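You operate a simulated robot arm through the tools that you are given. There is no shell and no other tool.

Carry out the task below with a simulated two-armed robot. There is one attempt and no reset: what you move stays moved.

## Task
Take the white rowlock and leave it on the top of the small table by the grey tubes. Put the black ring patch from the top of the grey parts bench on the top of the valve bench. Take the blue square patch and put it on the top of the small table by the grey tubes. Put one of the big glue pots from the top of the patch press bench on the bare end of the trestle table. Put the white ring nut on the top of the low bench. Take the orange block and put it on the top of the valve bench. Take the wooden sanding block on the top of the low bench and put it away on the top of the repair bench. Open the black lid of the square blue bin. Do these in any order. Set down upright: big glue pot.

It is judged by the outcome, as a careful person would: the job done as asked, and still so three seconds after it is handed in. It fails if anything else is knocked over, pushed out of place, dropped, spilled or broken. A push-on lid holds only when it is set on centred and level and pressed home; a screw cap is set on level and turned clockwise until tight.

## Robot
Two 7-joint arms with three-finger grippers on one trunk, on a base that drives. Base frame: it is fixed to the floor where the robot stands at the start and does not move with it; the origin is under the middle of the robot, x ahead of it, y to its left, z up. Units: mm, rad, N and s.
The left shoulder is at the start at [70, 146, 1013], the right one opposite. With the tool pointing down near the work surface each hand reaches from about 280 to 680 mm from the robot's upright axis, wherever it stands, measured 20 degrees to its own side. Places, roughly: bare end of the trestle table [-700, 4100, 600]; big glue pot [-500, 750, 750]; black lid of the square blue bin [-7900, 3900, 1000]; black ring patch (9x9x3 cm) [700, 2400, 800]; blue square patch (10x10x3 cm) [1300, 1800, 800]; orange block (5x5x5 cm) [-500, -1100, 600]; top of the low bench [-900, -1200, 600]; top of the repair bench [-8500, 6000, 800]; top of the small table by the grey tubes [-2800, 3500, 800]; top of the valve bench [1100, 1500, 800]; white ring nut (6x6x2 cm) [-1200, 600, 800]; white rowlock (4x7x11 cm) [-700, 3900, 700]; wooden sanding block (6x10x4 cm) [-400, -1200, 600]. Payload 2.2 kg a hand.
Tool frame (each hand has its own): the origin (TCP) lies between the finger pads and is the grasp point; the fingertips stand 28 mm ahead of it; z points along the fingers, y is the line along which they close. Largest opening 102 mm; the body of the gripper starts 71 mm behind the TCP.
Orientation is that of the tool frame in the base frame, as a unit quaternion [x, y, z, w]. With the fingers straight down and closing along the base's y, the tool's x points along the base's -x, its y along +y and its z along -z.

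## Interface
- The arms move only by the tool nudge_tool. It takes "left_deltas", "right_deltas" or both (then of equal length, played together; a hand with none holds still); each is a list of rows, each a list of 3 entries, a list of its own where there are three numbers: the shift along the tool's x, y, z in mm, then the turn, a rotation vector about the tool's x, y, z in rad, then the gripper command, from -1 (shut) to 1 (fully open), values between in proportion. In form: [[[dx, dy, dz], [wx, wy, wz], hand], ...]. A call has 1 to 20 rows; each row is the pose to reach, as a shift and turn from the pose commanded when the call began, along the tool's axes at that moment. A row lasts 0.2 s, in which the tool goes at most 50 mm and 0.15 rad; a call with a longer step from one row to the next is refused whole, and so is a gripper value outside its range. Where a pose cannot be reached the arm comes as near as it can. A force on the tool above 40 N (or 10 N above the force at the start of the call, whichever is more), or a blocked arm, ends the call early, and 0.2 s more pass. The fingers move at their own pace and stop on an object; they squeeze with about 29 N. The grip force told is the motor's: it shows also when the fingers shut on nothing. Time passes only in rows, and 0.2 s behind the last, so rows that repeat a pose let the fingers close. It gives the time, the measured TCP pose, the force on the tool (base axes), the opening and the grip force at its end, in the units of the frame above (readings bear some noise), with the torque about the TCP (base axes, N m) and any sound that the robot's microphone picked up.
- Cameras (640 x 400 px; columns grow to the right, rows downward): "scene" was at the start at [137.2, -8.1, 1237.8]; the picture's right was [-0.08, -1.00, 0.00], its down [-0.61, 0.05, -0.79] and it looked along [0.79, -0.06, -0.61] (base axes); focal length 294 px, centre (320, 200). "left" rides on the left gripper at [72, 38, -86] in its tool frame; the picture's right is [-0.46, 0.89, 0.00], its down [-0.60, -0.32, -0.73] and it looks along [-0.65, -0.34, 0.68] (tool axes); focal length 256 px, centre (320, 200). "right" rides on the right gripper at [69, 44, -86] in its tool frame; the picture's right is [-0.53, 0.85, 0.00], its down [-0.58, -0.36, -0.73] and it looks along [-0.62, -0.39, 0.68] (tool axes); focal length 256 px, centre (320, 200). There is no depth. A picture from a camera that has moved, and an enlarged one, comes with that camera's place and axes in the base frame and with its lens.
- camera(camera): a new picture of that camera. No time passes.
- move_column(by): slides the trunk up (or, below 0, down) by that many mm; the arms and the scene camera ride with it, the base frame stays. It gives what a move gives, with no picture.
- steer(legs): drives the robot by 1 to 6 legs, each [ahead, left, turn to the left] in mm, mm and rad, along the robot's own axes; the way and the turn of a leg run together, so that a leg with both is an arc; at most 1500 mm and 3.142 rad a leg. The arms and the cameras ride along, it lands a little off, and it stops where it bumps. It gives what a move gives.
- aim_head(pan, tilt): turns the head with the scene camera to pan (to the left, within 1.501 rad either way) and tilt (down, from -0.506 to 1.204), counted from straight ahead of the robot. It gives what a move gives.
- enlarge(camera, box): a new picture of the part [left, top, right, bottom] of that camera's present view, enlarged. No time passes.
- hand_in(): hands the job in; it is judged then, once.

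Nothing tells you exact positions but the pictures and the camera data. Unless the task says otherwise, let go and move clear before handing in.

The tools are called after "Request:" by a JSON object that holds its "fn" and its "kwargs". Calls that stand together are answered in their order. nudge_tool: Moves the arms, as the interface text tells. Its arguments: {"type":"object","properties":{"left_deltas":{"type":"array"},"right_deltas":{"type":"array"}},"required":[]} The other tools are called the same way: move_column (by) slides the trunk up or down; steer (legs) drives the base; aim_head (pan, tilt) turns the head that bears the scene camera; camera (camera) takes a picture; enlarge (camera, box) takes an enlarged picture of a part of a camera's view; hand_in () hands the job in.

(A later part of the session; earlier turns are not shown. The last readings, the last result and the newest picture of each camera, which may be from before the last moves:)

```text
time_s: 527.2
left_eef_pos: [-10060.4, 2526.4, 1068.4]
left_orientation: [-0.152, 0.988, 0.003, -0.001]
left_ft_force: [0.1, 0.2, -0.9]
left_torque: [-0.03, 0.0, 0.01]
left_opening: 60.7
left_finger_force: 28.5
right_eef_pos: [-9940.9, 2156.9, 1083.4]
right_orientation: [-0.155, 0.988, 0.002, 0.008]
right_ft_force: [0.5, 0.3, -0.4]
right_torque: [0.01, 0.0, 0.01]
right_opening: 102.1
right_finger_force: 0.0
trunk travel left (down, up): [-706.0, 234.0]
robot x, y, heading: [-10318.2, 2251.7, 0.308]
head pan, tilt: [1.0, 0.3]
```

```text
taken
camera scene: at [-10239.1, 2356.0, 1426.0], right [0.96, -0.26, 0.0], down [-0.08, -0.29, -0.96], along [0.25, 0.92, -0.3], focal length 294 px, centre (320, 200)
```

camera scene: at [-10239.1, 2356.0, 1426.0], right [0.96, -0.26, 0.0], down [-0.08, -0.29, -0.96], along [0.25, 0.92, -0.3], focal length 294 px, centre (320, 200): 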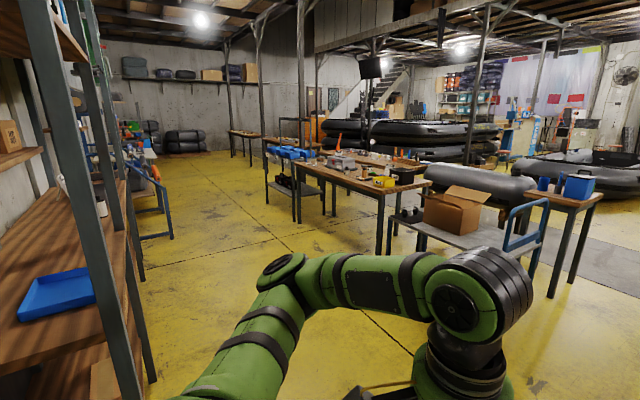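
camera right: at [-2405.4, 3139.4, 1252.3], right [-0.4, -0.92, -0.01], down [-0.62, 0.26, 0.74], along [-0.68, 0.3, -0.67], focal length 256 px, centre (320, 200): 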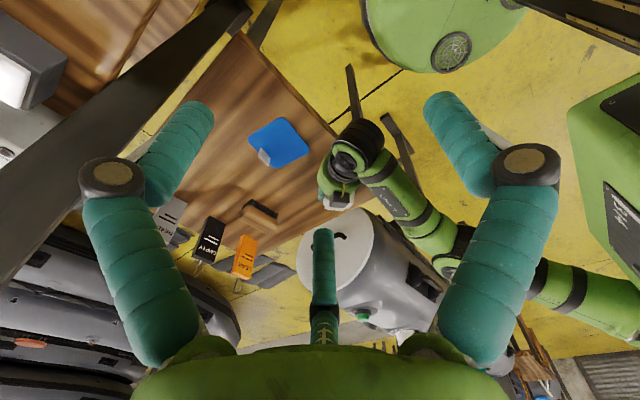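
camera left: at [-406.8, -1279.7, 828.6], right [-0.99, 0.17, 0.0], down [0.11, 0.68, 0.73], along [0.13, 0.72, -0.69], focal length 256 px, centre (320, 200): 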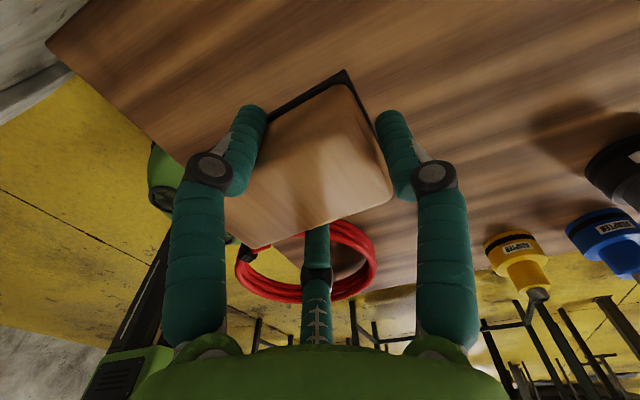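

There's a broad lane ahead between the trolley and the rack's back shelf, leading to the bin table. I drive along it and look left toward the benches and bin.

Request:
{"fn": "steer", "kwargs": {"legs": [[1500, 0, 0.008], [700, 0, 0]]}}

Request:
{"fn": "aim_head", "kwargs": {"pan": 0.6, "tilt": 0.35}}

Request:
{"fn": "camera", "kwargs": {"camera": "scene"}}

Request:
{"fn": "aim_head", "kwargs": {"pan": 1.45, "tilt": 0.35}}

Request:
{"fn": "camera", "kwargs": {"camera": "scene"}}

```text
time_s: 538.2
left_eef_pos: [-7943.1, 3198.1, 1069.0]
left_orientation: [-0.153, 0.988, 0.004, 0.001]
left_ft_force: [-0.1, -0.3, -1.0]
left_torque: [0.01, 0.0, 0.0]
left_opening: 60.8
left_finger_force: 29.2
right_eef_pos: [-7820.6, 2829.9, 1083.0]
right_orientation: [-0.157, 0.988, 0.003, 0.009]
right_ft_force: [-0.2, 0.6, -0.2]
right_torque: [-0.01, 0.02, 0.0]
right_opening: 102.2
right_finger_force: 0.1
trunk travel left (down, up): [-706.0, 234.0]
robot x, y, heading: [-8192.6, 2922.0, 0.3]
head pan, tilt: [1.0, 0.3]
```

```text
time_s: 539.1
left_eef_pos: [-7942.3, 3198.3, 1068.1]
left_orientation: [-0.155, 0.988, 0.003, 0.0]
left_ft_force: [-0.1, 0.3, -1.0]
left_torque: [0.01, -0.01, 0.03]
left_opening: 60.5
left_finger_force: 28.6
right_eef_pos: [-7820.2, 2830.2, 1084.2]
right_orientation: [-0.157, 0.988, 0.002, 0.008]
right_ft_force: [0.6, -0.4, 0.5]
right_torque: [0.0, -0.02, 0.02]
right_opening: 102.1
right_finger_force: 0.0
trunk travel left (down, up): [-706.0, 234.0]
robot x, y, heading: [-8193.4, 2923.9, 0.307]
head pan, tilt: [0.6, 0.351]
```

```text
taken
camera scene: at [-8086.6, 3011.3, 1421.2], right [0.79, -0.61, 0.0], down [-0.21, -0.27, -0.94], along [0.58, 0.74, -0.34], focal length 294 px, centre (320, 200)
```

scene: 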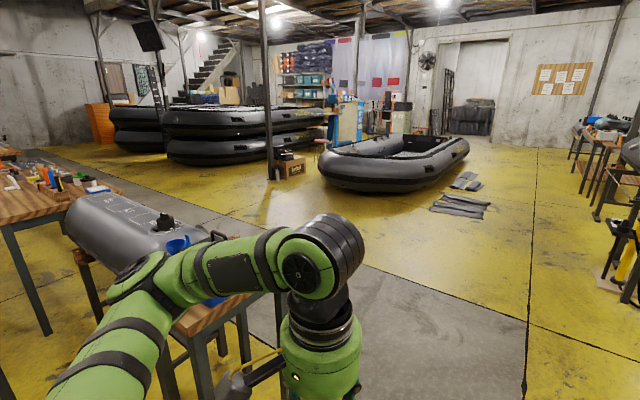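

```text
time_s: 540.2
left_eef_pos: [-7942.2, 3199.2, 1067.7]
left_orientation: [-0.154, 0.988, 0.004, 0.0]
left_ft_force: [-0.1, 0.3, -0.3]
left_torque: [0.0, 0.02, -0.01]
left_opening: 60.7
left_finger_force: 29.1
right_eef_pos: [-7820.8, 2830.5, 1083.9]
right_orientation: [-0.157, 0.988, 0.003, 0.008]
right_ft_force: [0.3, -0.3, -0.1]
right_torque: [-0.01, 0.03, -0.02]
right_opening: 101.9
right_finger_force: 0.0
trunk travel left (down, up): [-706.0, 234.0]
robot x, y, heading: [-8190.7, 2925.5, 0.302]
head pan, tilt: [1.45, 0.351]
```

```text
taken
camera scene: at [-8161.0, 3029.3, 1421.2], right [0.98, 0.19, 0.0], down [0.06, -0.34, -0.94], along [-0.17, 0.92, -0.34], focal length 294 px, centre (320, 200)
```

scene: 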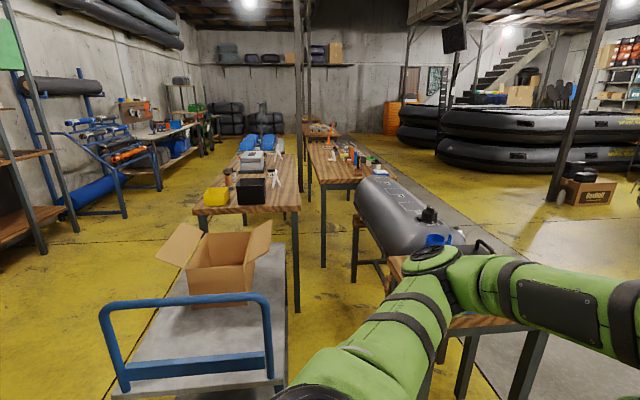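

The repair bench is the right-hand bench with the bottles; its front is blocked by the grey tank, but its right side faces an open lane. I go around: ahead, then left up that lane.

Request:
{"fn": "steer", "kwargs": {"legs": [[1500, 0, 0.01], [60, 0, 0], [0, 0, 1.571]]}}

Request:
{"fn": "aim_head", "kwargs": {"pan": 0.3, "tilt": 0.35}}

Request:
{"fn": "camera", "kwargs": {"camera": "scene"}}

Request:
{"fn": "aim_head", "kwargs": {"pan": 1.0, "tilt": 0.45}}

Request:
{"fn": "camera", "kwargs": {"camera": "scene"}}

```text
time_s: 552.0
left_eef_pos: [-6992.3, 3652.2, 1067.7]
left_orientation: [0.812, -0.584, -0.002, 0.003]
left_ft_force: [-0.6, 0.5, -1.0]
left_torque: [0.0, 0.02, 0.02]
left_opening: 60.7
left_finger_force: 28.7
right_eef_pos: [-6627.5, 3779.9, 1083.4]
right_orientation: [0.813, -0.582, -0.007, -0.003]
right_ft_force: [-0.1, 1.3, 0.0]
right_torque: [0.04, 0.0, 0.06]
right_opening: 102.3
right_finger_force: 0.1
trunk travel left (down, up): [-706.0, 234.0]
robot x, y, heading: [-6714.6, 3403.6, 1.887]
head pan, tilt: [1.45, 0.351]
```

```text
time_s: 553.4
left_eef_pos: [-6993.0, 3651.3, 1067.5]
left_orientation: [0.812, -0.584, -0.002, 0.002]
left_ft_force: [0.1, 0.0, -0.8]
left_torque: [0.01, 0.0, 0.02]
left_opening: 60.4
left_finger_force: 28.6
right_eef_pos: [-6626.2, 3778.9, 1083.3]
right_orientation: [0.814, -0.581, -0.008, -0.004]
right_ft_force: [0.2, 0.1, 0.6]
right_torque: [-0.01, 0.0, 0.0]
right_opening: 102.1
right_finger_force: 0.0
trunk travel left (down, up): [-706.0, 234.0]
robot x, y, heading: [-6714.1, 3405.5, 1.893]
head pan, tilt: [0.3, 0.351]
```

```text
taken
camera scene: at [-6784.1, 3527.8, 1421.2], right [0.81, 0.58, 0.0], down [0.2, -0.28, -0.94], along [-0.55, 0.76, -0.34], focal length 294 px, centre (320, 200)
```

scene: 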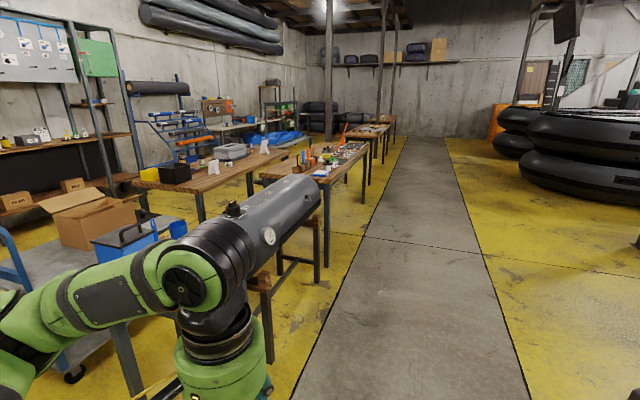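

```text
time_s: 554.5
left_eef_pos: [-6993.3, 3652.7, 1068.8]
left_orientation: [0.812, -0.584, -0.002, 0.003]
left_ft_force: [-0.1, -0.1, -0.5]
left_torque: [-0.02, 0.02, -0.04]
left_opening: 60.5
left_finger_force: 28.8
right_eef_pos: [-6627.6, 3780.1, 1083.2]
right_orientation: [0.814, -0.581, -0.007, -0.004]
right_ft_force: [-0.1, 0.0, 0.5]
right_torque: [0.01, 0.0, -0.02]
right_opening: 101.9
right_finger_force: 0.1
trunk travel left (down, up): [-706.0, 234.0]
robot x, y, heading: [-6713.6, 3406.9, 1.896]
head pan, tilt: [1.0, 0.45]
```

```text
taken
camera scene: at [-6818.7, 3474.9, 1412.0], right [0.25, 0.97, 0.0], down [0.42, -0.11, -0.9], along [-0.87, 0.22, -0.44], focal length 294 px, centre (320, 200)
```

scene: 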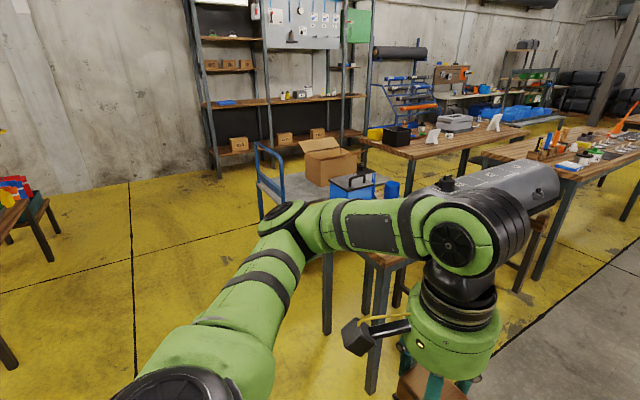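

The lane along the repair bench's right side is open. I drive up beside it and turn to face the bench.

Request:
{"fn": "steer", "kwargs": {"legs": [[1500, 0, 0], [1250, 0, 0], [0, 0, 1.571]]}}

Request:
{"fn": "aim_head", "kwargs": {"pan": 0.0, "tilt": 0.6}}

Request:
{"fn": "camera", "kwargs": {"camera": "scene"}}

```text
time_s: 571.6
left_eef_pos: [-7816.8, 5745.8, 1068.3]
left_orientation: [0.988, 0.152, 0.0, 0.004]
left_ft_force: [0.5, -0.6, -1.3]
left_torque: [-0.05, -0.03, 0.0]
left_opening: 60.6
left_finger_force: 28.9
right_eef_pos: [-7938.0, 6115.5, 1083.1]
right_orientation: [0.988, 0.154, -0.008, 0.002]
right_ft_force: [0.4, 0.3, 0.7]
right_torque: [-0.03, 0.01, 0.01]
right_opening: 102.0
right_finger_force: 0.2
trunk travel left (down, up): [-706.0, 234.0]
robot x, y, heading: [-7567.1, 6018.4, -2.833]
head pan, tilt: [1.0, 0.45]
```

```text
time_s: 572.9
left_eef_pos: [-7816.9, 5747.7, 1067.4]
left_orientation: [0.988, 0.152, 0.0, 0.003]
left_ft_force: [0.2, -0.6, -1.2]
left_torque: [-0.03, 0.01, 0.0]
left_opening: 60.6
left_finger_force: 28.8
right_eef_pos: [-7938.0, 6114.0, 1082.9]
right_orientation: [0.988, 0.154, -0.007, 0.002]
right_ft_force: [0.3, -0.1, -0.3]
right_torque: [0.01, 0.02, -0.01]
right_opening: 101.9
right_finger_force: 0.1
trunk travel left (down, up): [-706.0, 234.0]
robot x, y, heading: [-7568.3, 6018.2, -2.835]
head pan, tilt: [0.0, 0.6]
```

```text
taken
camera scene: at [-7697.1, 5977.1, 1398.5], right [-0.3, 0.95, 0.0], down [0.54, 0.17, -0.83], along [-0.79, -0.25, -0.56], focal length 294 px, centre (320, 200)
```

scene: 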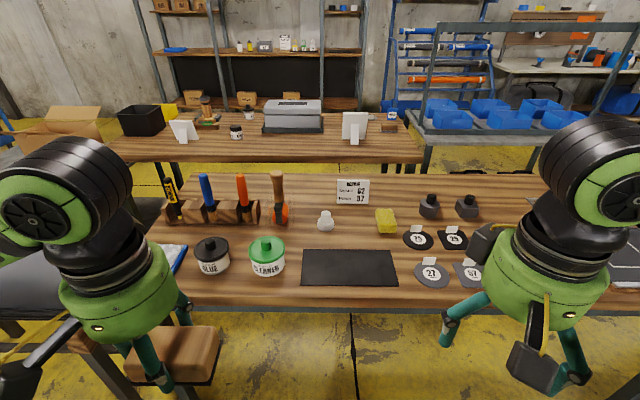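

This is the repair bench, with pots, tools, a mat and test patches on it. I zoom in to find a clear spot for the sanding block.

Request:
{"fn": "enlarge", "kwargs": {"camera": "scene", "box": [130, 160, 350, 310]}}

Request:
{"fn": "enlarge", "kwargs": {"camera": "scene", "box": [290, 160, 510, 310]}}

```text
2.67 times, centred on (240, 235) of scene
camera zoom: at [-7697.1, 5977.1, 1398.5], right [-0.3, 0.95, 0.0], down [0.54, 0.17, -0.83], along [-0.79, -0.25, -0.56], focal length 784 px, centre (533, 107)
```

zoom: 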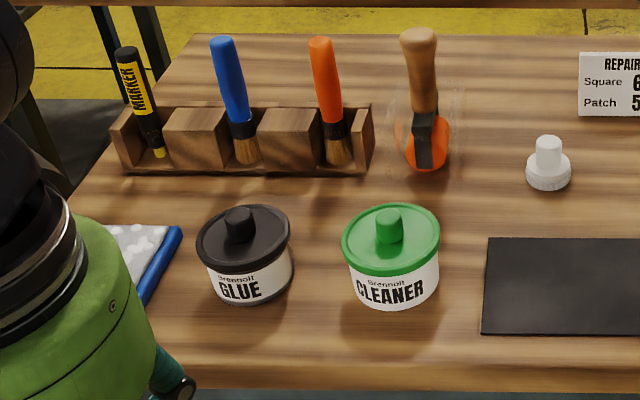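

```text
2.67 times, centred on (400, 235) of scene
camera zoom: at [-7697.1, 5977.1, 1398.5], right [-0.3, 0.95, 0.0], down [0.54, 0.17, -0.83], along [-0.79, -0.25, -0.56], focal length 784 px, centre (107, 107)
```

zoom: 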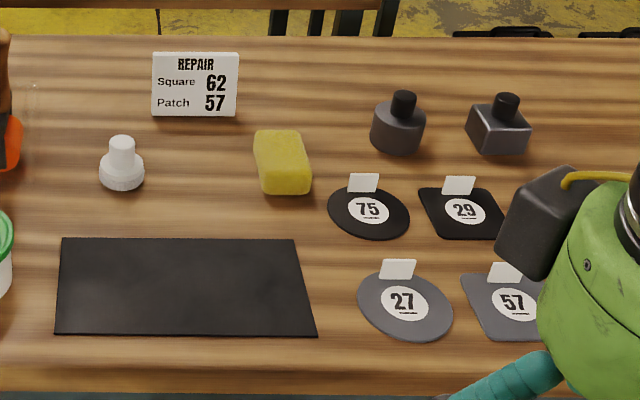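

A possible spot is between the white bottle and the sponge, but I first check the right part of the bench for a roomier place.

Request:
{"fn": "aim_head", "kwargs": {"pan": -0.6, "tilt": 0.6}}

Request:
{"fn": "camera", "kwargs": {"camera": "scene"}}

Request:
{"fn": "camera", "kwargs": {"camera": "right"}}

```text
time_s: 573.9
left_eef_pos: [-7816.3, 5746.1, 1069.0]
left_orientation: [0.988, 0.152, 0.001, 0.003]
left_ft_force: [-1.3, 0.9, -0.8]
left_torque: [-0.01, -0.01, 0.04]
left_opening: 60.5
left_finger_force: 28.8
right_eef_pos: [-7937.5, 6114.7, 1084.3]
right_orientation: [0.988, 0.155, -0.007, 0.002]
right_ft_force: [0.3, 0.1, -0.2]
right_torque: [0.01, -0.02, 0.03]
right_opening: 101.8
right_finger_force: 0.1
trunk travel left (down, up): [-706.0, 234.0]
robot x, y, heading: [-7562.2, 6023.5, -2.837]
head pan, tilt: [-0.6, 0.6]
```

```text
taken
camera scene: at [-7697.3, 6029.4, 1398.5], right [0.29, 0.96, 0.0], down [0.54, -0.16, -0.83], along [-0.79, 0.24, -0.56], focal length 294 px, centre (320, 200)
```

scene: 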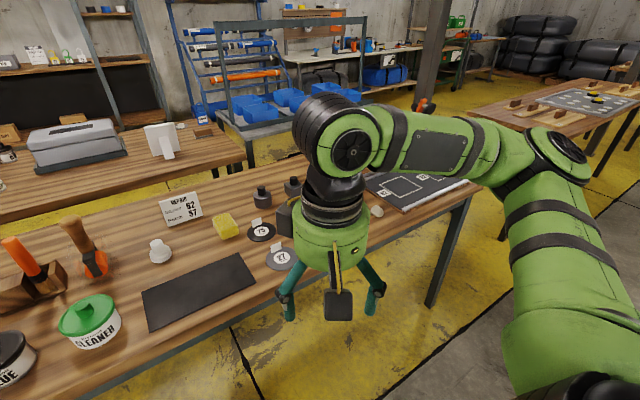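

```text
taken
camera right: at [-7857.8, 6094.1, 1169.1], right [-0.25, -0.97, 0.01], down [-0.65, 0.18, 0.74], along [-0.72, 0.18, -0.67], focal length 256 px, centre (320, 200)
```

right: 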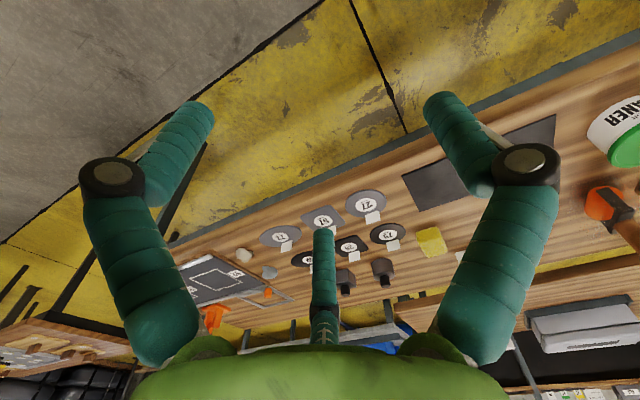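

The right side is crowded too, so I'll use the free area behind the mat, between the white bottle and sponge, around (-8445, 5860). I move so it is within the left hand's reach.

Request:
{"fn": "steer", "kwargs": {"legs": [[0, -212, 0], [290, 0, 0]]}}

Request:
{"fn": "aim_head", "kwargs": {"pan": 0.1, "tilt": 0.8}}

Request:
{"fn": "camera", "kwargs": {"camera": "scene"}}

```text
time_s: 577.1
left_eef_pos: [-8152.7, 5860.7, 1069.5]
left_orientation: [0.988, 0.153, 0.0, 0.003]
left_ft_force: [0.3, 0.4, -1.2]
left_torque: [-0.04, 0.02, 0.02]
left_opening: 60.3
left_finger_force: 29.6
right_eef_pos: [-8273.4, 6229.8, 1083.8]
right_orientation: [0.988, 0.156, -0.008, 0.002]
right_ft_force: [-0.1, -0.2, 0.0]
right_torque: [-0.03, 0.03, -0.01]
right_opening: 101.9
right_finger_force: 0.0
trunk travel left (down, up): [-706.0, 234.0]
robot x, y, heading: [-7903.7, 6136.0, -2.832]
head pan, tilt: [-0.6, 0.6]
```

```text
time_s: 578.2
left_eef_pos: [-8152.4, 5861.5, 1068.5]
left_orientation: [0.988, 0.154, 0.0, 0.004]
left_ft_force: [0.7, 0.4, -1.2]
left_torque: [-0.04, 0.02, 0.01]
left_opening: 60.9
left_finger_force: 29.3
right_eef_pos: [-8274.6, 6228.1, 1084.4]
right_orientation: [0.988, 0.156, -0.008, 0.002]
right_ft_force: [-0.4, -0.4, 0.9]
right_torque: [-0.02, 0.02, 0.05]
right_opening: 101.9
right_finger_force: 0.0
trunk travel left (down, up): [-706.0, 234.0]
robot x, y, heading: [-7900.2, 6140.7, -2.834]
head pan, tilt: [0.099, 0.799]
```

```text
taken
camera scene: at [-8023.3, 6086.9, 1381.6], right [-0.4, 0.92, 0.0], down [0.66, 0.28, -0.7], along [-0.64, -0.28, -0.72], focal length 294 px, centre (320, 200)
```

scene: 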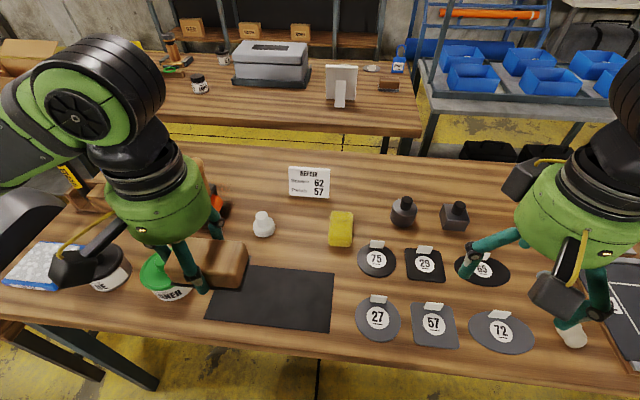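

The spot is clear: between bottle and sponge, in front of the REPAIR card. I swing the block over it, turning it lengthwise.

Request:
{"fn": "nudge_tool", "kwargs": {"left_deltas": [[[-40, -11, 0], [0, 0, 0.14], -1], [[-80, -22, 0], [0, 0, 0.28], -1], [[-120, -33, 0], [0, 0, 0.42], -1], [[-160, -45, 0], [0, 0, 0.56], -1], [[-200, -56, 0], [0, 0, 0.7], -1], [[-240, -67, 0], [0, 0, 0.84], -1], [[-281, -78, 0], [0, 0, 0.98], -1], [[-281, -78, 0], [0, 0, 1.12], -1], [[-281, -78, 0], [0, 0, 1.26], -1], [[-281, -78, 0], [0, 0, 1.4], -1], [[-281, -78, 0], [0, 0, 1.54], -1], [[-281, -78, 0], [0, 0, 1.57], -1], [[-281, -78, 40], [0, 0, 1.57], -1], [[-281, -78, 80], [0, 0, 1.57], -1], [[-281, -78, 100], [0, 0, 1.57], -1]]}}

Request:
{"fn": "camera", "kwargs": {"camera": "scene"}}

Request:
{"fn": "camera", "kwargs": {"camera": "left"}}

```text
time_s: 581.4
left_eef_pos: [-8444.4, 5850.1, 966.8]
left_orientation: [0.807, -0.59, 0.003, 0.003]
left_ft_force: [-0.1, -0.3, -1.4]
left_torque: [-0.01, 0.04, -0.05]
left_opening: 60.5
left_finger_force: 28.9
right_eef_pos: [-8273.0, 6229.1, 1084.6]
right_orientation: [0.988, 0.156, -0.007, 0.002]
right_ft_force: [0.4, 0.4, -0.1]
right_torque: [0.02, -0.02, -0.01]
right_opening: 102.2
right_finger_force: 0.1
trunk travel left (down, up): [-706.0, 234.0]
robot x, y, heading: [-7901.4, 6135.4, -2.828]
head pan, tilt: [0.099, 0.799]
```

```text
taken
camera scene: at [-8023.5, 6086.8, 1381.6], right [-0.4, 0.92, 0.0], down [0.66, 0.28, -0.7], along [-0.64, -0.28, -0.72], focal length 294 px, centre (320, 200)
```

scene: 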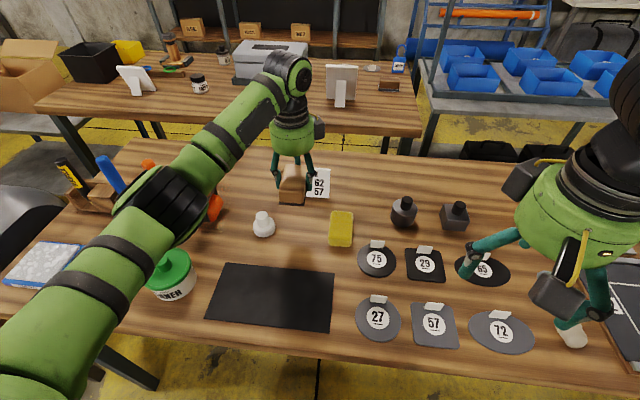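

```text
taken
camera left: at [-8459.1, 5767.5, 1053.1], right [-0.98, 0.17, 0.0], down [0.12, 0.68, 0.73], along [0.13, 0.71, -0.69], focal length 256 px, centre (320, 200)
```

left: 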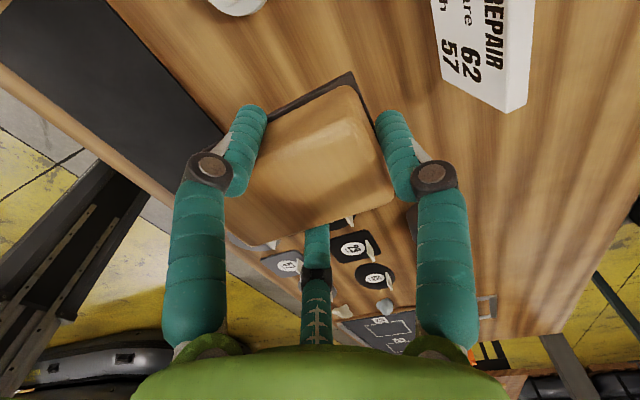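

The block hangs above the free spot with the bottle, sponge and card all clear. I descend and then ease down.

Request:
{"fn": "nudge_tool", "kwargs": {"left_deltas": [[[0, 0, 40], [0, 0, 0], -1], [[0, 0, 80], [0, 0, 0], -1], [[0, 0, 105], [0, 0, 0], -1], [[0, 0, 115], [0, 0, 0], -1], [[0, 0, 115], [0, 0, 0], -1]]}}

Request:
{"fn": "camera", "kwargs": {"camera": "scene"}}

Request:
{"fn": "camera", "kwargs": {"camera": "left"}}

```text
time_s: 582.6
left_eef_pos: [-8443.9, 5848.3, 852.8]
left_orientation: [0.808, -0.589, 0.002, 0.003]
left_ft_force: [-0.3, -1.3, -1.0]
left_torque: [0.01, 0.02, 0.02]
left_opening: 60.2
left_finger_force: 29.2
right_eef_pos: [-8274.5, 6228.9, 1084.5]
right_orientation: [0.988, 0.156, -0.007, 0.002]
right_ft_force: [0.2, 0.5, 0.2]
right_torque: [-0.02, 0.01, 0.0]
right_opening: 101.8
right_finger_force: 0.0
trunk travel left (down, up): [-706.0, 234.0]
robot x, y, heading: [-7901.6, 6131.5, -2.836]
head pan, tilt: [0.099, 0.799]
```

```text
taken
camera scene: at [-8023.5, 6086.8, 1381.6], right [-0.4, 0.92, 0.0], down [0.66, 0.28, -0.7], along [-0.64, -0.28, -0.72], focal length 294 px, centre (320, 200)
```

scene: 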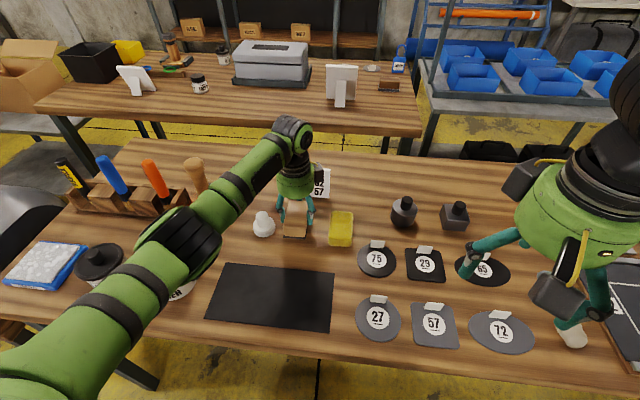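

```text
taken
camera left: at [-8458.5, 5766.6, 938.7], right [-0.98, 0.17, 0.0], down [0.12, 0.68, 0.73], along [0.13, 0.71, -0.69], focal length 256 px, centre (320, 200)
```

left: 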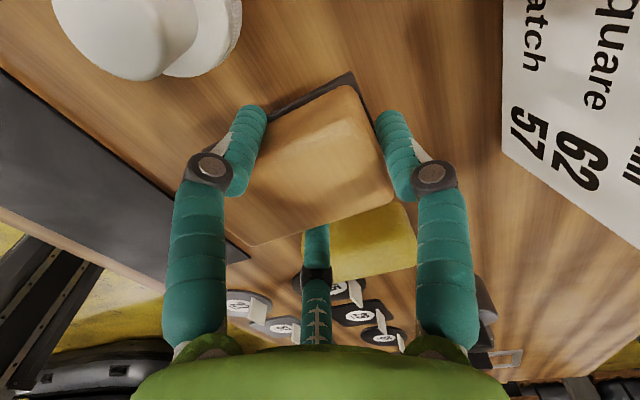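

Clear on all sides. I ease the block down to contact.

Request:
{"fn": "nudge_tool", "kwargs": {"left_deltas": [[[0, 0, 6], [0, 0, 0], -1], [[0, 0, 11], [0, 0, 0], -1], [[0, 0, 15], [0, 0, 0], -1], [[0, 0, 18], [0, 0, 0], -1], [[0, 0, 18], [0, 0, 0], -1]]}}

```text
time_s: 583.8
left_eef_pos: [-8443.5, 5848.1, 833.9]
left_orientation: [0.807, -0.59, 0.003, 0.002]
left_ft_force: [0.7, 0.3, -1.1]
left_torque: [-0.03, 0.02, 0.03]
left_opening: 60.6
left_finger_force: 28.3
right_eef_pos: [-8274.4, 6227.8, 1083.7]
right_orientation: [0.988, 0.156, -0.008, 0.002]
right_ft_force: [0.2, 0.8, -1.0]
right_torque: [0.01, -0.01, 0.0]
right_opening: 102.0
right_finger_force: 0.0
trunk travel left (down, up): [-706.0, 234.0]
robot x, y, heading: [-7900.6, 6137.5, -2.834]
head pan, tilt: [0.099, 0.799]
```

Request:
{"fn": "nudge_tool", "kwargs": {"left_deltas": [[[0, 0, 3], [0, 0, 0], -1], [[0, 0, 5], [0, 0, 0], -1], [[0, 0, 7], [0, 0, 0], -1], [[0, 0, 7], [0, 0, 0], -1]]}}

```text
time_s: 584.8
left_eef_pos: [-8443.8, 5847.4, 834.2]
left_orientation: [0.807, -0.59, 0.0, 0.008]
left_ft_force: [-2.9, -4.9, 28.1]
left_torque: [0.11, -0.36, -0.08]
left_opening: 60.4
left_finger_force: 29.3
right_eef_pos: [-8271.8, 6230.1, 1085.5]
right_orientation: [0.988, 0.157, -0.01, 0.002]
right_ft_force: [-0.5, -0.2, -0.2]
right_torque: [0.0, 0.0, 0.0]
right_opening: 101.9
right_finger_force: 0.0
trunk travel left (down, up): [-706.0, 234.0]
robot x, y, heading: [-7903.2, 6136.3, -2.83]
head pan, tilt: [0.099, 0.799]
```

The block rests on the bench (28 N). I relieve the push, open just enough, and rise.

Request:
{"fn": "nudge_tool", "kwargs": {"left_deltas": [[[0, 0, -6], [0, 0, 0], -1], [[0, 0, -6], [0, 0, 0], 0.3], [[0, 0, -6], [0, 0, 0], 0.45], [[0, 0, -6], [0, 0, 0], 0.45], [[0, 0, -30], [0, 0, 0], 0.45], [[0, 0, -70], [0, 0, 0], 0.45], [[0, 0, -115], [0, 0, 0], 0.6], [[0, 0, -160], [0, 0, 0], 1], [[0, 0, -205], [0, 0, 0], 1], [[0, 0, -235], [0, 0, 0], 1]]}}

Request:
{"fn": "camera", "kwargs": {"camera": "scene"}}

Request:
{"fn": "camera", "kwargs": {"camera": "left"}}

```text
time_s: 587.0
left_eef_pos: [-8443.3, 5849.5, 1062.3]
left_orientation: [0.809, -0.588, 0.004, 0.002]
left_ft_force: [-0.1, 0.0, 0.3]
left_torque: [-0.01, 0.03, -0.02]
left_opening: 101.8
left_finger_force: 0.1
right_eef_pos: [-8274.4, 6228.9, 1083.7]
right_orientation: [0.988, 0.156, -0.009, 0.002]
right_ft_force: [0.2, 0.4, 0.2]
right_torque: [0.0, 0.02, -0.04]
right_opening: 102.0
right_finger_force: 0.0
trunk travel left (down, up): [-706.0, 234.0]
robot x, y, heading: [-7903.1, 6136.3, -2.834]
head pan, tilt: [0.099, 0.799]
```

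```text
taken
camera scene: at [-8022.9, 6087.4, 1381.6], right [-0.4, 0.92, 0.0], down [0.66, 0.28, -0.7], along [-0.64, -0.28, -0.72], focal length 294 px, centre (320, 200)
```

scene: 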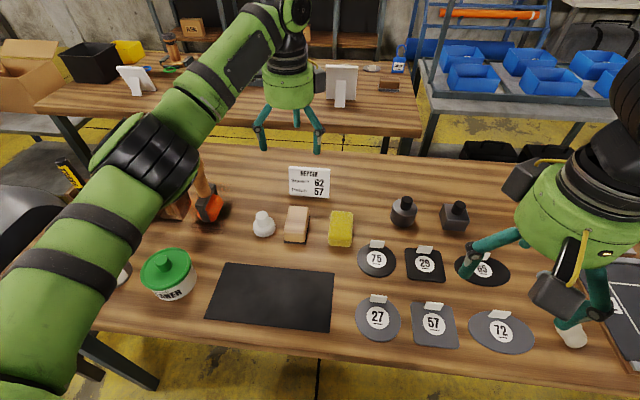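

```text
taken
camera left: at [-8458.2, 5768.8, 1148.8], right [-0.98, 0.17, 0.0], down [0.12, 0.68, 0.73], along [0.13, 0.71, -0.69], focal length 256 px, centre (320, 200)
```

left: 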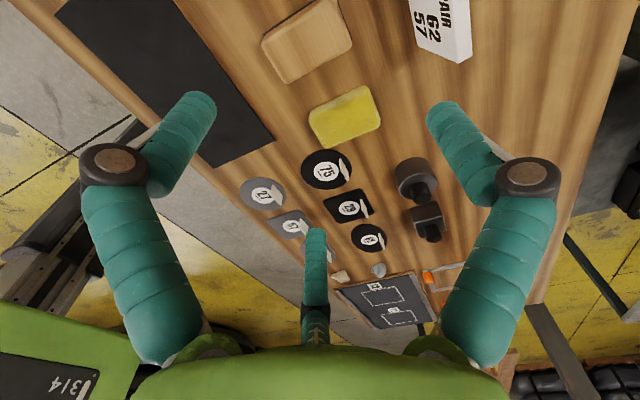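

The sanding block is in place on the repair bench. I retract the left hand and drive round to the front of the blue bin.

Request:
{"fn": "nudge_tool", "kwargs": {"left_deltas": [[[13, -38, 0], [0, 0, -0.14], 1], [[27, -76, 0], [0, 0, -0.28], 1], [[40, -115, 0], [0, 0, -0.42], 1], [[54, -153, 0], [0, 0, -0.56], 1], [[68, -191, 0], [0, 0, -0.7], 1], [[82, -229, 0], [0, 0, -0.84], 1], [[82, -229, 0], [0, 0, -0.98], 1], [[82, -229, 0], [0, 0, -1.12], 1], [[82, -229, 0], [0, 0, -1.26], 1], [[82, -229, 0], [0, 0, -1.4], 1], [[82, -229, 0], [0, 0, -1.54], 1], [[82, -229, 0], [0, 0, -1.57], 1]]}}

Request:
{"fn": "steer", "kwargs": {"legs": [[-290, 0, 0], [0, 1500, 0], [0, 1450, 0], [0, 0, -1.571]]}}

Request:
{"fn": "aim_head", "kwargs": {"pan": 0.6, "tilt": 0.5}}

Request:
{"fn": "camera", "kwargs": {"camera": "scene"}}

```text
time_s: 589.6
left_eef_pos: [-8200.8, 5840.5, 1064.8]
left_orientation: [0.988, 0.155, 0.0, 0.003]
left_ft_force: [0.0, 0.1, 0.1]
left_torque: [0.0, 0.01, 0.01]
left_opening: 102.1
left_finger_force: 0.1
right_eef_pos: [-8274.3, 6228.7, 1082.5]
right_orientation: [0.988, 0.157, -0.008, 0.003]
right_ft_force: [-0.7, 0.3, 0.1]
right_torque: [0.0, 0.0, -0.03]
right_opening: 102.1
right_finger_force: 0.0
trunk travel left (down, up): [-706.0, 234.0]
robot x, y, heading: [-7904.1, 6137.4, -2.838]
head pan, tilt: [0.099, 0.799]
```

```text
time_s: 609.2
left_eef_pos: [-7042.1, 3703.5, 1063.8]
left_orientation: [0.809, -0.588, -0.003, 0.003]
left_ft_force: [-0.1, -0.8, -0.2]
left_torque: [0.0, -0.02, -0.01]
left_opening: 102.0
left_finger_force: 0.0
right_eef_pos: [-6654.7, 3779.5, 1083.0]
right_orientation: [0.81, -0.586, -0.007, -0.004]
right_ft_force: [0.3, -0.2, 0.0]
right_torque: [-0.05, -0.01, 0.01]
right_opening: 101.9
right_finger_force: 0.0
trunk travel left (down, up): [-706.0, 234.0]
robot x, y, heading: [-6749.7, 3406.8, 1.881]
head pan, tilt: [0.099, 0.799]
```

```text
time_s: 610.2
left_eef_pos: [-7043.0, 3703.1, 1063.0]
left_orientation: [0.809, -0.588, -0.002, 0.003]
left_ft_force: [-0.1, 0.2, 0.4]
left_torque: [0.03, 0.01, 0.03]
left_opening: 102.1
left_finger_force: 0.0
right_eef_pos: [-6655.1, 3779.3, 1082.4]
right_orientation: [0.811, -0.586, -0.007, -0.004]
right_ft_force: [-0.5, 0.0, -0.7]
right_torque: [0.0, -0.02, 0.0]
right_opening: 101.8
right_finger_force: 0.1
trunk travel left (down, up): [-706.0, 234.0]
robot x, y, heading: [-6743.7, 3407.9, 1.884]
head pan, tilt: [0.6, 0.499]
```

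```text
taken
camera scene: at [-6832.6, 3508.7, 1407.5], right [0.61, 0.79, 0.0], down [0.38, -0.29, -0.88], along [-0.69, 0.54, -0.48], focal length 294 px, centre (320, 200)
```

scene: 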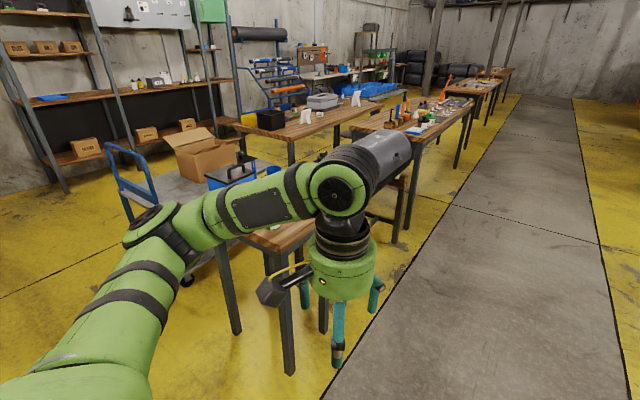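

The bin is partly hidden behind my arm. I strafe left to get in front of it.

Request:
{"fn": "steer", "kwargs": {"legs": [[0, 800, 0]]}}

Request:
{"fn": "aim_head", "kwargs": {"pan": 0.1, "tilt": 0.5}}

Request:
{"fn": "camera", "kwargs": {"camera": "scene"}}

```text
time_s: 614.5
left_eef_pos: [-7809.8, 3455.7, 1064.4]
left_orientation: [0.808, -0.589, -0.003, 0.003]
left_ft_force: [0.1, -0.6, 0.5]
left_torque: [-0.02, 0.02, 0.05]
left_opening: 102.2
left_finger_force: 0.1
right_eef_pos: [-7420.7, 3531.4, 1083.1]
right_orientation: [0.811, -0.586, -0.007, -0.003]
right_ft_force: [0.2, 0.7, -0.4]
right_torque: [0.01, 0.01, -0.01]
right_opening: 102.0
right_finger_force: 0.1
trunk travel left (down, up): [-706.0, 234.0]
robot x, y, heading: [-7513.4, 3158.3, 1.883]
head pan, tilt: [0.6, 0.499]
```

```text
time_s: 615.4
left_eef_pos: [-7808.5, 3455.6, 1062.7]
left_orientation: [0.809, -0.588, -0.003, 0.003]
left_ft_force: [0.1, 1.0, -0.4]
left_torque: [-0.02, 0.0, -0.02]
left_opening: 101.9
left_finger_force: 0.0
right_eef_pos: [-7421.6, 3530.5, 1084.4]
right_orientation: [0.81, -0.586, -0.007, -0.004]
right_ft_force: [0.2, 0.2, 0.3]
right_torque: [0.0, 0.03, 0.02]
right_opening: 102.1
right_finger_force: 0.0
trunk travel left (down, up): [-706.0, 234.0]
robot x, y, heading: [-7513.3, 3162.3, 1.88]
head pan, tilt: [0.099, 0.499]
```

```text
taken
camera scene: at [-7564.5, 3288.1, 1407.6], right [0.92, 0.4, 0.0], down [0.19, -0.44, -0.88], along [-0.35, 0.8, -0.48], focal length 294 px, centre (320, 200)
```

scene: 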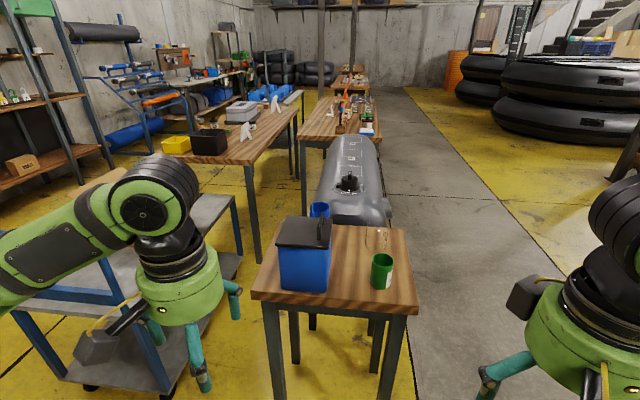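

The blue bin with its black lid stands on the small table, with a green cup at its right and a blue cup behind. I zoom in on the lid.

Request:
{"fn": "enlarge", "kwargs": {"camera": "scene", "box": [240, 190, 430, 320]}}

Request:
{"fn": "enlarge", "kwargs": {"camera": "scene", "box": [265, 200, 345, 300]}}

```text
3.08 times, centred on (335, 255) of scene
camera zoom: at [-7564.5, 3288.1, 1407.6], right [0.92, 0.4, 0.0], down [0.19, -0.44, -0.88], along [-0.35, 0.8, -0.48], focal length 905 px, centre (274, 31)
```

zoom: 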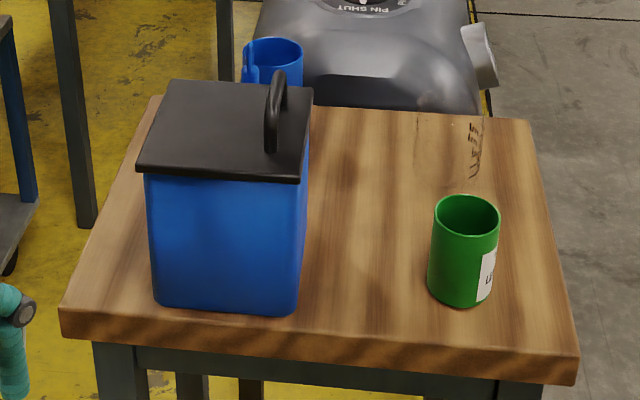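

```text
4.00 times, centred on (305, 250) of scene
camera zoom: at [-7564.5, 3288.1, 1407.6], right [0.92, 0.4, 0.0], down [0.19, -0.44, -0.88], along [-0.35, 0.8, -0.48], focal length 1177 px, centre (380, 0)
```

zoom: 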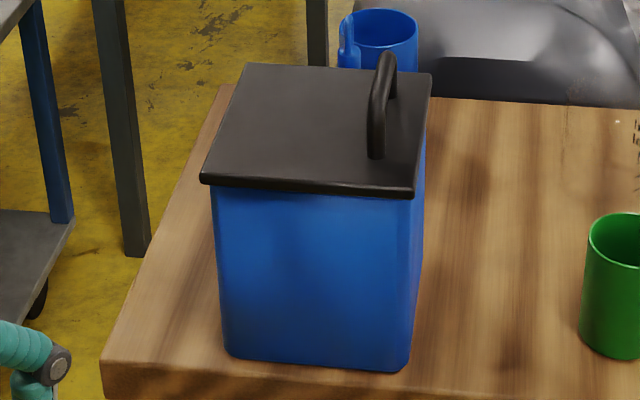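

The lid has an arch handle near its right edge, running front-to-back, so the hinge should be along the left edge. I'll grip the handle with the left hand pointing down and swing it up and over to the left; first I drive closer.

Request:
{"fn": "steer", "kwargs": {"legs": [[260, 0, 0]]}}

Request:
{"fn": "aim_head", "kwargs": {"pan": 0.1, "tilt": 0.8}}

Request:
{"fn": "camera", "kwargs": {"camera": "scene"}}

Request:
{"fn": "camera", "kwargs": {"camera": "left"}}

Request:
{"fn": "camera", "kwargs": {"camera": "right"}}

```text
time_s: 617.3
left_eef_pos: [-7889.1, 3701.3, 1064.2]
left_orientation: [0.809, -0.588, -0.003, 0.002]
left_ft_force: [-0.2, -0.1, -0.2]
left_torque: [-0.02, 0.0, 0.0]
left_opening: 101.9
left_finger_force: 0.0
right_eef_pos: [-7502.1, 3776.7, 1083.9]
right_orientation: [0.811, -0.585, -0.007, -0.005]
right_ft_force: [-0.7, -1.0, -0.3]
right_torque: [0.02, -0.02, 0.02]
right_opening: 102.1
right_finger_force: 0.1
trunk travel left (down, up): [-706.0, 234.0]
robot x, y, heading: [-7598.7, 3405.5, 1.889]
head pan, tilt: [0.099, 0.499]
```

```text
time_s: 618.1
left_eef_pos: [-7891.2, 3701.6, 1063.3]
left_orientation: [0.809, -0.588, -0.002, 0.003]
left_ft_force: [0.2, 0.1, -0.2]
left_torque: [-0.02, 0.01, 0.0]
left_opening: 101.8
left_finger_force: 0.0
right_eef_pos: [-7501.8, 3778.9, 1082.9]
right_orientation: [0.81, -0.586, -0.007, -0.004]
right_ft_force: [-0.4, 0.3, 0.5]
right_torque: [-0.01, -0.02, -0.05]
right_opening: 101.7
right_finger_force: 0.1
trunk travel left (down, up): [-706.0, 234.0]
robot x, y, heading: [-7591.8, 3404.8, 1.889]
head pan, tilt: [0.099, 0.799]
```

```text
taken
camera scene: at [-7640.7, 3526.4, 1381.6], right [0.92, 0.4, 0.0], down [0.29, -0.66, -0.7], along [-0.28, 0.64, -0.72], focal length 294 px, centre (320, 200)
```

scene: 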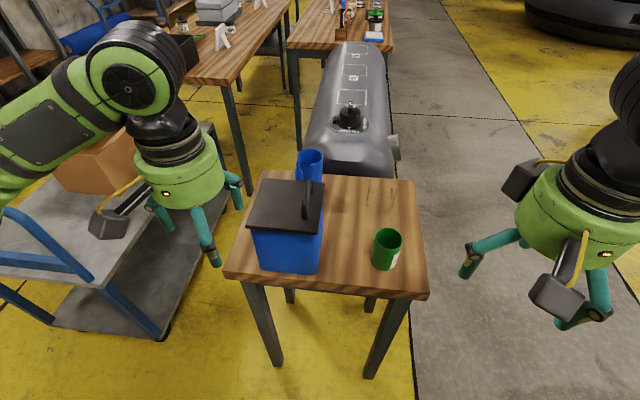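

```text
taken
camera left: at [-7903.4, 3621.0, 1148.7], right [-0.99, 0.17, 0.01], down [0.12, 0.67, 0.73], along [0.12, 0.72, -0.68], focal length 256 px, centre (320, 200)
```

left: 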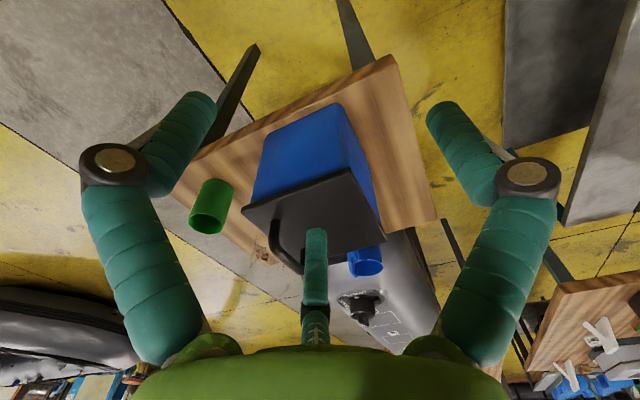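

```text
taken
camera right: at [-7522.1, 3697.5, 1169.1], right [-0.97, 0.24, 0.01], down [0.17, 0.65, 0.74], along [0.17, 0.72, -0.67], focal length 256 px, centre (320, 200)
```

right: 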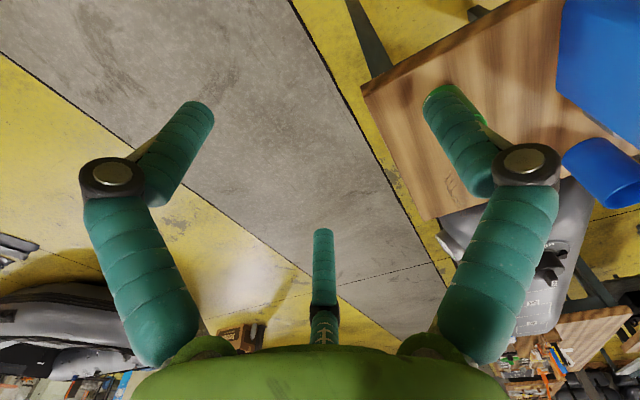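

Stereo gives the lid top at z ≈ 947, spanning about 132 × 150 mm, handle near (-7815, 3890). I move the left hand over the handle and look closely.

Request:
{"fn": "nudge_tool", "kwargs": {"left_deltas": [[[-31, -26, 0], [0, 0, 0], 1], [[-62, -52, 0], [0, 0, 0], 1], [[-93, -78, 0], [0, 0, 0], 1], [[-124, -104, 0], [0, 0, 0], 0.5], [[-156, -130, 0], [0, 0, 0], 0.2], [[-156, -130, 0], [0, 0, 0], 0.2]]}}

Request:
{"fn": "camera", "kwargs": {"camera": "left"}}

Request:
{"fn": "enlarge", "kwargs": {"camera": "scene", "box": [220, 130, 400, 290]}}

```text
time_s: 619.5
left_eef_pos: [-7816.9, 3891.7, 1063.0]
left_orientation: [0.809, -0.588, -0.003, 0.002]
left_ft_force: [0.4, -0.3, 0.3]
left_torque: [0.04, -0.01, 0.01]
left_opening: 61.4
left_finger_force: 0.2
right_eef_pos: [-7503.2, 3778.1, 1083.8]
right_orientation: [0.81, -0.586, -0.008, -0.004]
right_ft_force: [-0.6, 0.3, 0.6]
right_torque: [0.0, 0.01, -0.02]
right_opening: 101.9
right_finger_force: 0.1
trunk travel left (down, up): [-706.0, 234.0]
robot x, y, heading: [-7594.0, 3407.6, 1.884]
head pan, tilt: [0.099, 0.799]
```

```text
taken
camera left: at [-7829.0, 3809.0, 1148.2], right [-0.99, 0.17, 0.01], down [0.12, 0.67, 0.73], along [0.12, 0.72, -0.68], focal length 256 px, centre (320, 200)
```

left: 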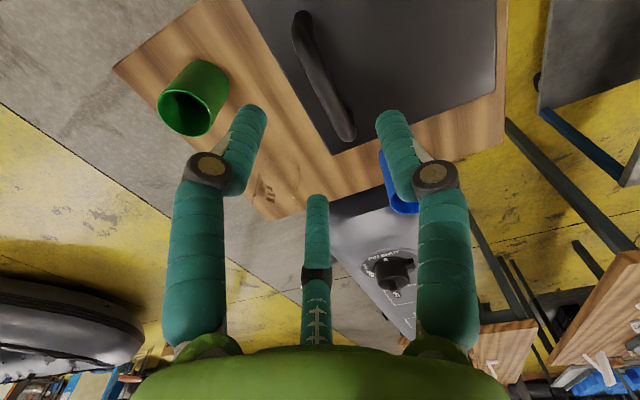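

```text
2.50 times, centred on (310, 210) of scene
camera zoom: at [-7641.5, 3525.0, 1381.7], right [0.92, 0.4, 0.0], down [0.29, -0.66, -0.7], along [-0.28, 0.64, -0.72], focal length 736 px, centre (345, 175)
```

zoom: 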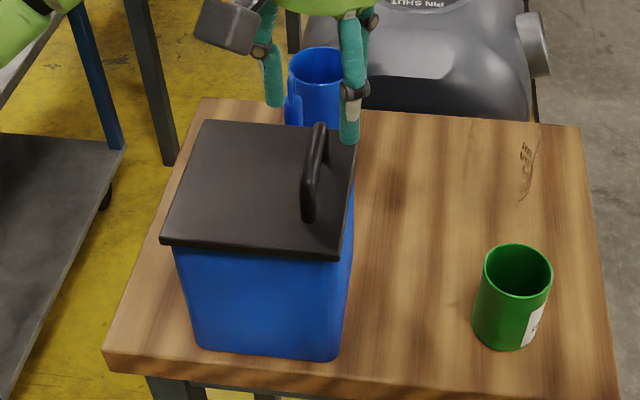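

The handle bar centre is near (-7822, 3872) at z ≈ 1000, turned about 4° from my hand. I align, come down to z 1025 and check.

Request:
{"fn": "nudge_tool", "kwargs": {"left_deltas": [[[9, 6, 0], [0, 0, 0.04], 0.2], [[17, 11, 0], [0, 0, 0.07], 0.2], [[17, 11, 20], [0, 0, 0.07], 0.2], [[17, 11, 30], [0, 0, 0.07], 0.2], [[17, 11, 30], [0, 0, 0.07], 0.2]]}}

Request:
{"fn": "camera", "kwargs": {"camera": "left"}}

Request:
{"fn": "enlarge", "kwargs": {"camera": "scene", "box": [220, 110, 400, 270]}}

```text
time_s: 620.7
left_eef_pos: [-7819.7, 3870.8, 1032.7]
left_orientation: [0.788, -0.616, -0.003, 0.002]
left_ft_force: [-0.1, -0.2, 0.7]
left_torque: [0.01, -0.03, 0.02]
left_opening: 60.9
left_finger_force: 0.1
right_eef_pos: [-7503.7, 3777.9, 1083.4]
right_orientation: [0.811, -0.585, -0.007, -0.004]
right_ft_force: [0.2, 0.4, -0.6]
right_torque: [-0.01, 0.04, 0.01]
right_opening: 101.9
right_finger_force: 0.0
trunk travel left (down, up): [-706.0, 234.0]
robot x, y, heading: [-7592.9, 3404.2, 1.883]
head pan, tilt: [0.099, 0.799]
```

```text
taken
camera left: at [-7838.9, 3790.5, 1118.3], right [-0.97, 0.24, 0.01], down [0.17, 0.66, 0.73], along [0.17, 0.71, -0.68], focal length 256 px, centre (320, 200)
```

left: 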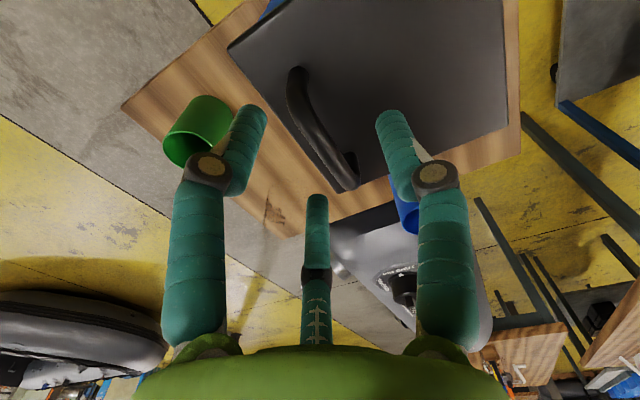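

```text
2.50 times, centred on (310, 190) of scene
camera zoom: at [-7640.5, 3525.8, 1381.6], right [0.92, 0.4, 0.0], down [0.29, -0.66, -0.7], along [-0.28, 0.64, -0.72], focal length 736 px, centre (345, 225)
```

zoom: 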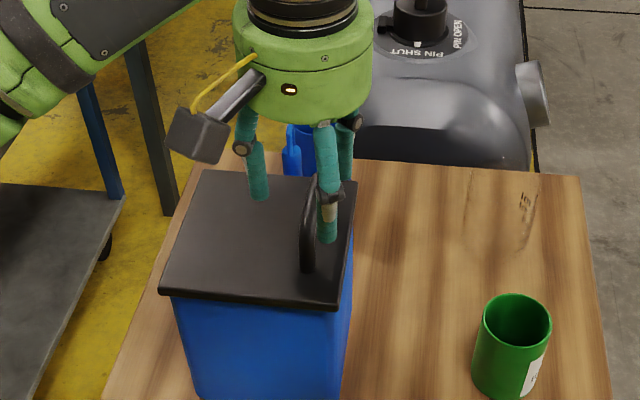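

The bar is about 4 mm left of the finger centre and its top at z ≈ 996. I correct, descend to z 990 so the fingers straddle the bar, and check.

Request:
{"fn": "nudge_tool", "kwargs": {"left_deltas": [[[5, 4, 15], [0, 0, 0], 0.2], [[5, 4, 30], [0, 0, 0], 0.2], [[5, 4, 41], [0, 0, 0], 0.2], [[5, 4, 41], [0, 0, 0], 0.2]]}}

Request:
{"fn": "camera", "kwargs": {"camera": "left"}}

Request:
{"fn": "enlarge", "kwargs": {"camera": "scene", "box": [220, 110, 400, 270]}}

```text
time_s: 621.7
left_eef_pos: [-7823.5, 3864.6, 993.0]
left_orientation: [0.788, -0.616, -0.003, 0.002]
left_ft_force: [0.3, -0.4, 0.4]
left_torque: [0.0, -0.04, -0.06]
left_opening: 61.5
left_finger_force: 0.1
right_eef_pos: [-7502.2, 3777.8, 1083.5]
right_orientation: [0.811, -0.585, -0.007, -0.005]
right_ft_force: [-0.2, -0.2, 0.5]
right_torque: [-0.02, 0.0, -0.03]
right_opening: 101.8
right_finger_force: 0.0
trunk travel left (down, up): [-706.0, 234.0]
robot x, y, heading: [-7593.8, 3409.0, 1.884]
head pan, tilt: [0.099, 0.799]
```

```text
taken
camera left: at [-7842.0, 3784.7, 1077.3], right [-0.97, 0.24, 0.01], down [0.17, 0.66, 0.73], along [0.17, 0.71, -0.68], focal length 256 px, centre (320, 200)
```

left: 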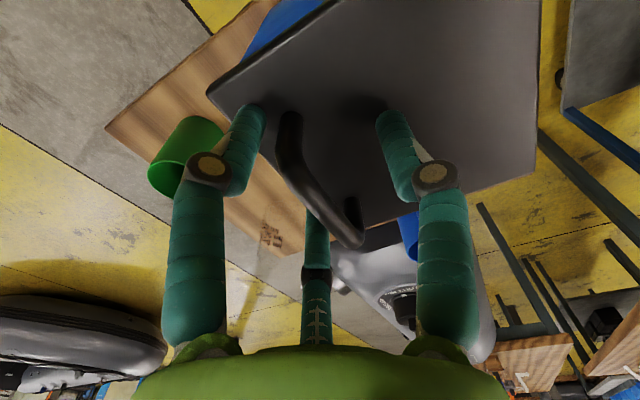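

```text
2.50 times, centred on (310, 190) of scene
camera zoom: at [-7640.6, 3525.9, 1381.6], right [0.92, 0.4, 0.0], down [0.29, -0.66, -0.7], along [-0.28, 0.64, -0.72], focal length 736 px, centre (345, 225)
```

zoom: 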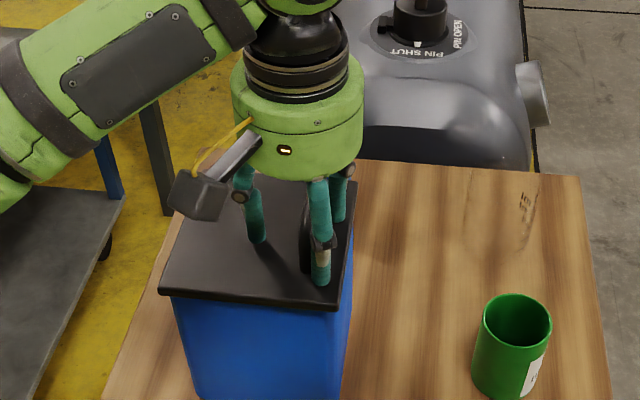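

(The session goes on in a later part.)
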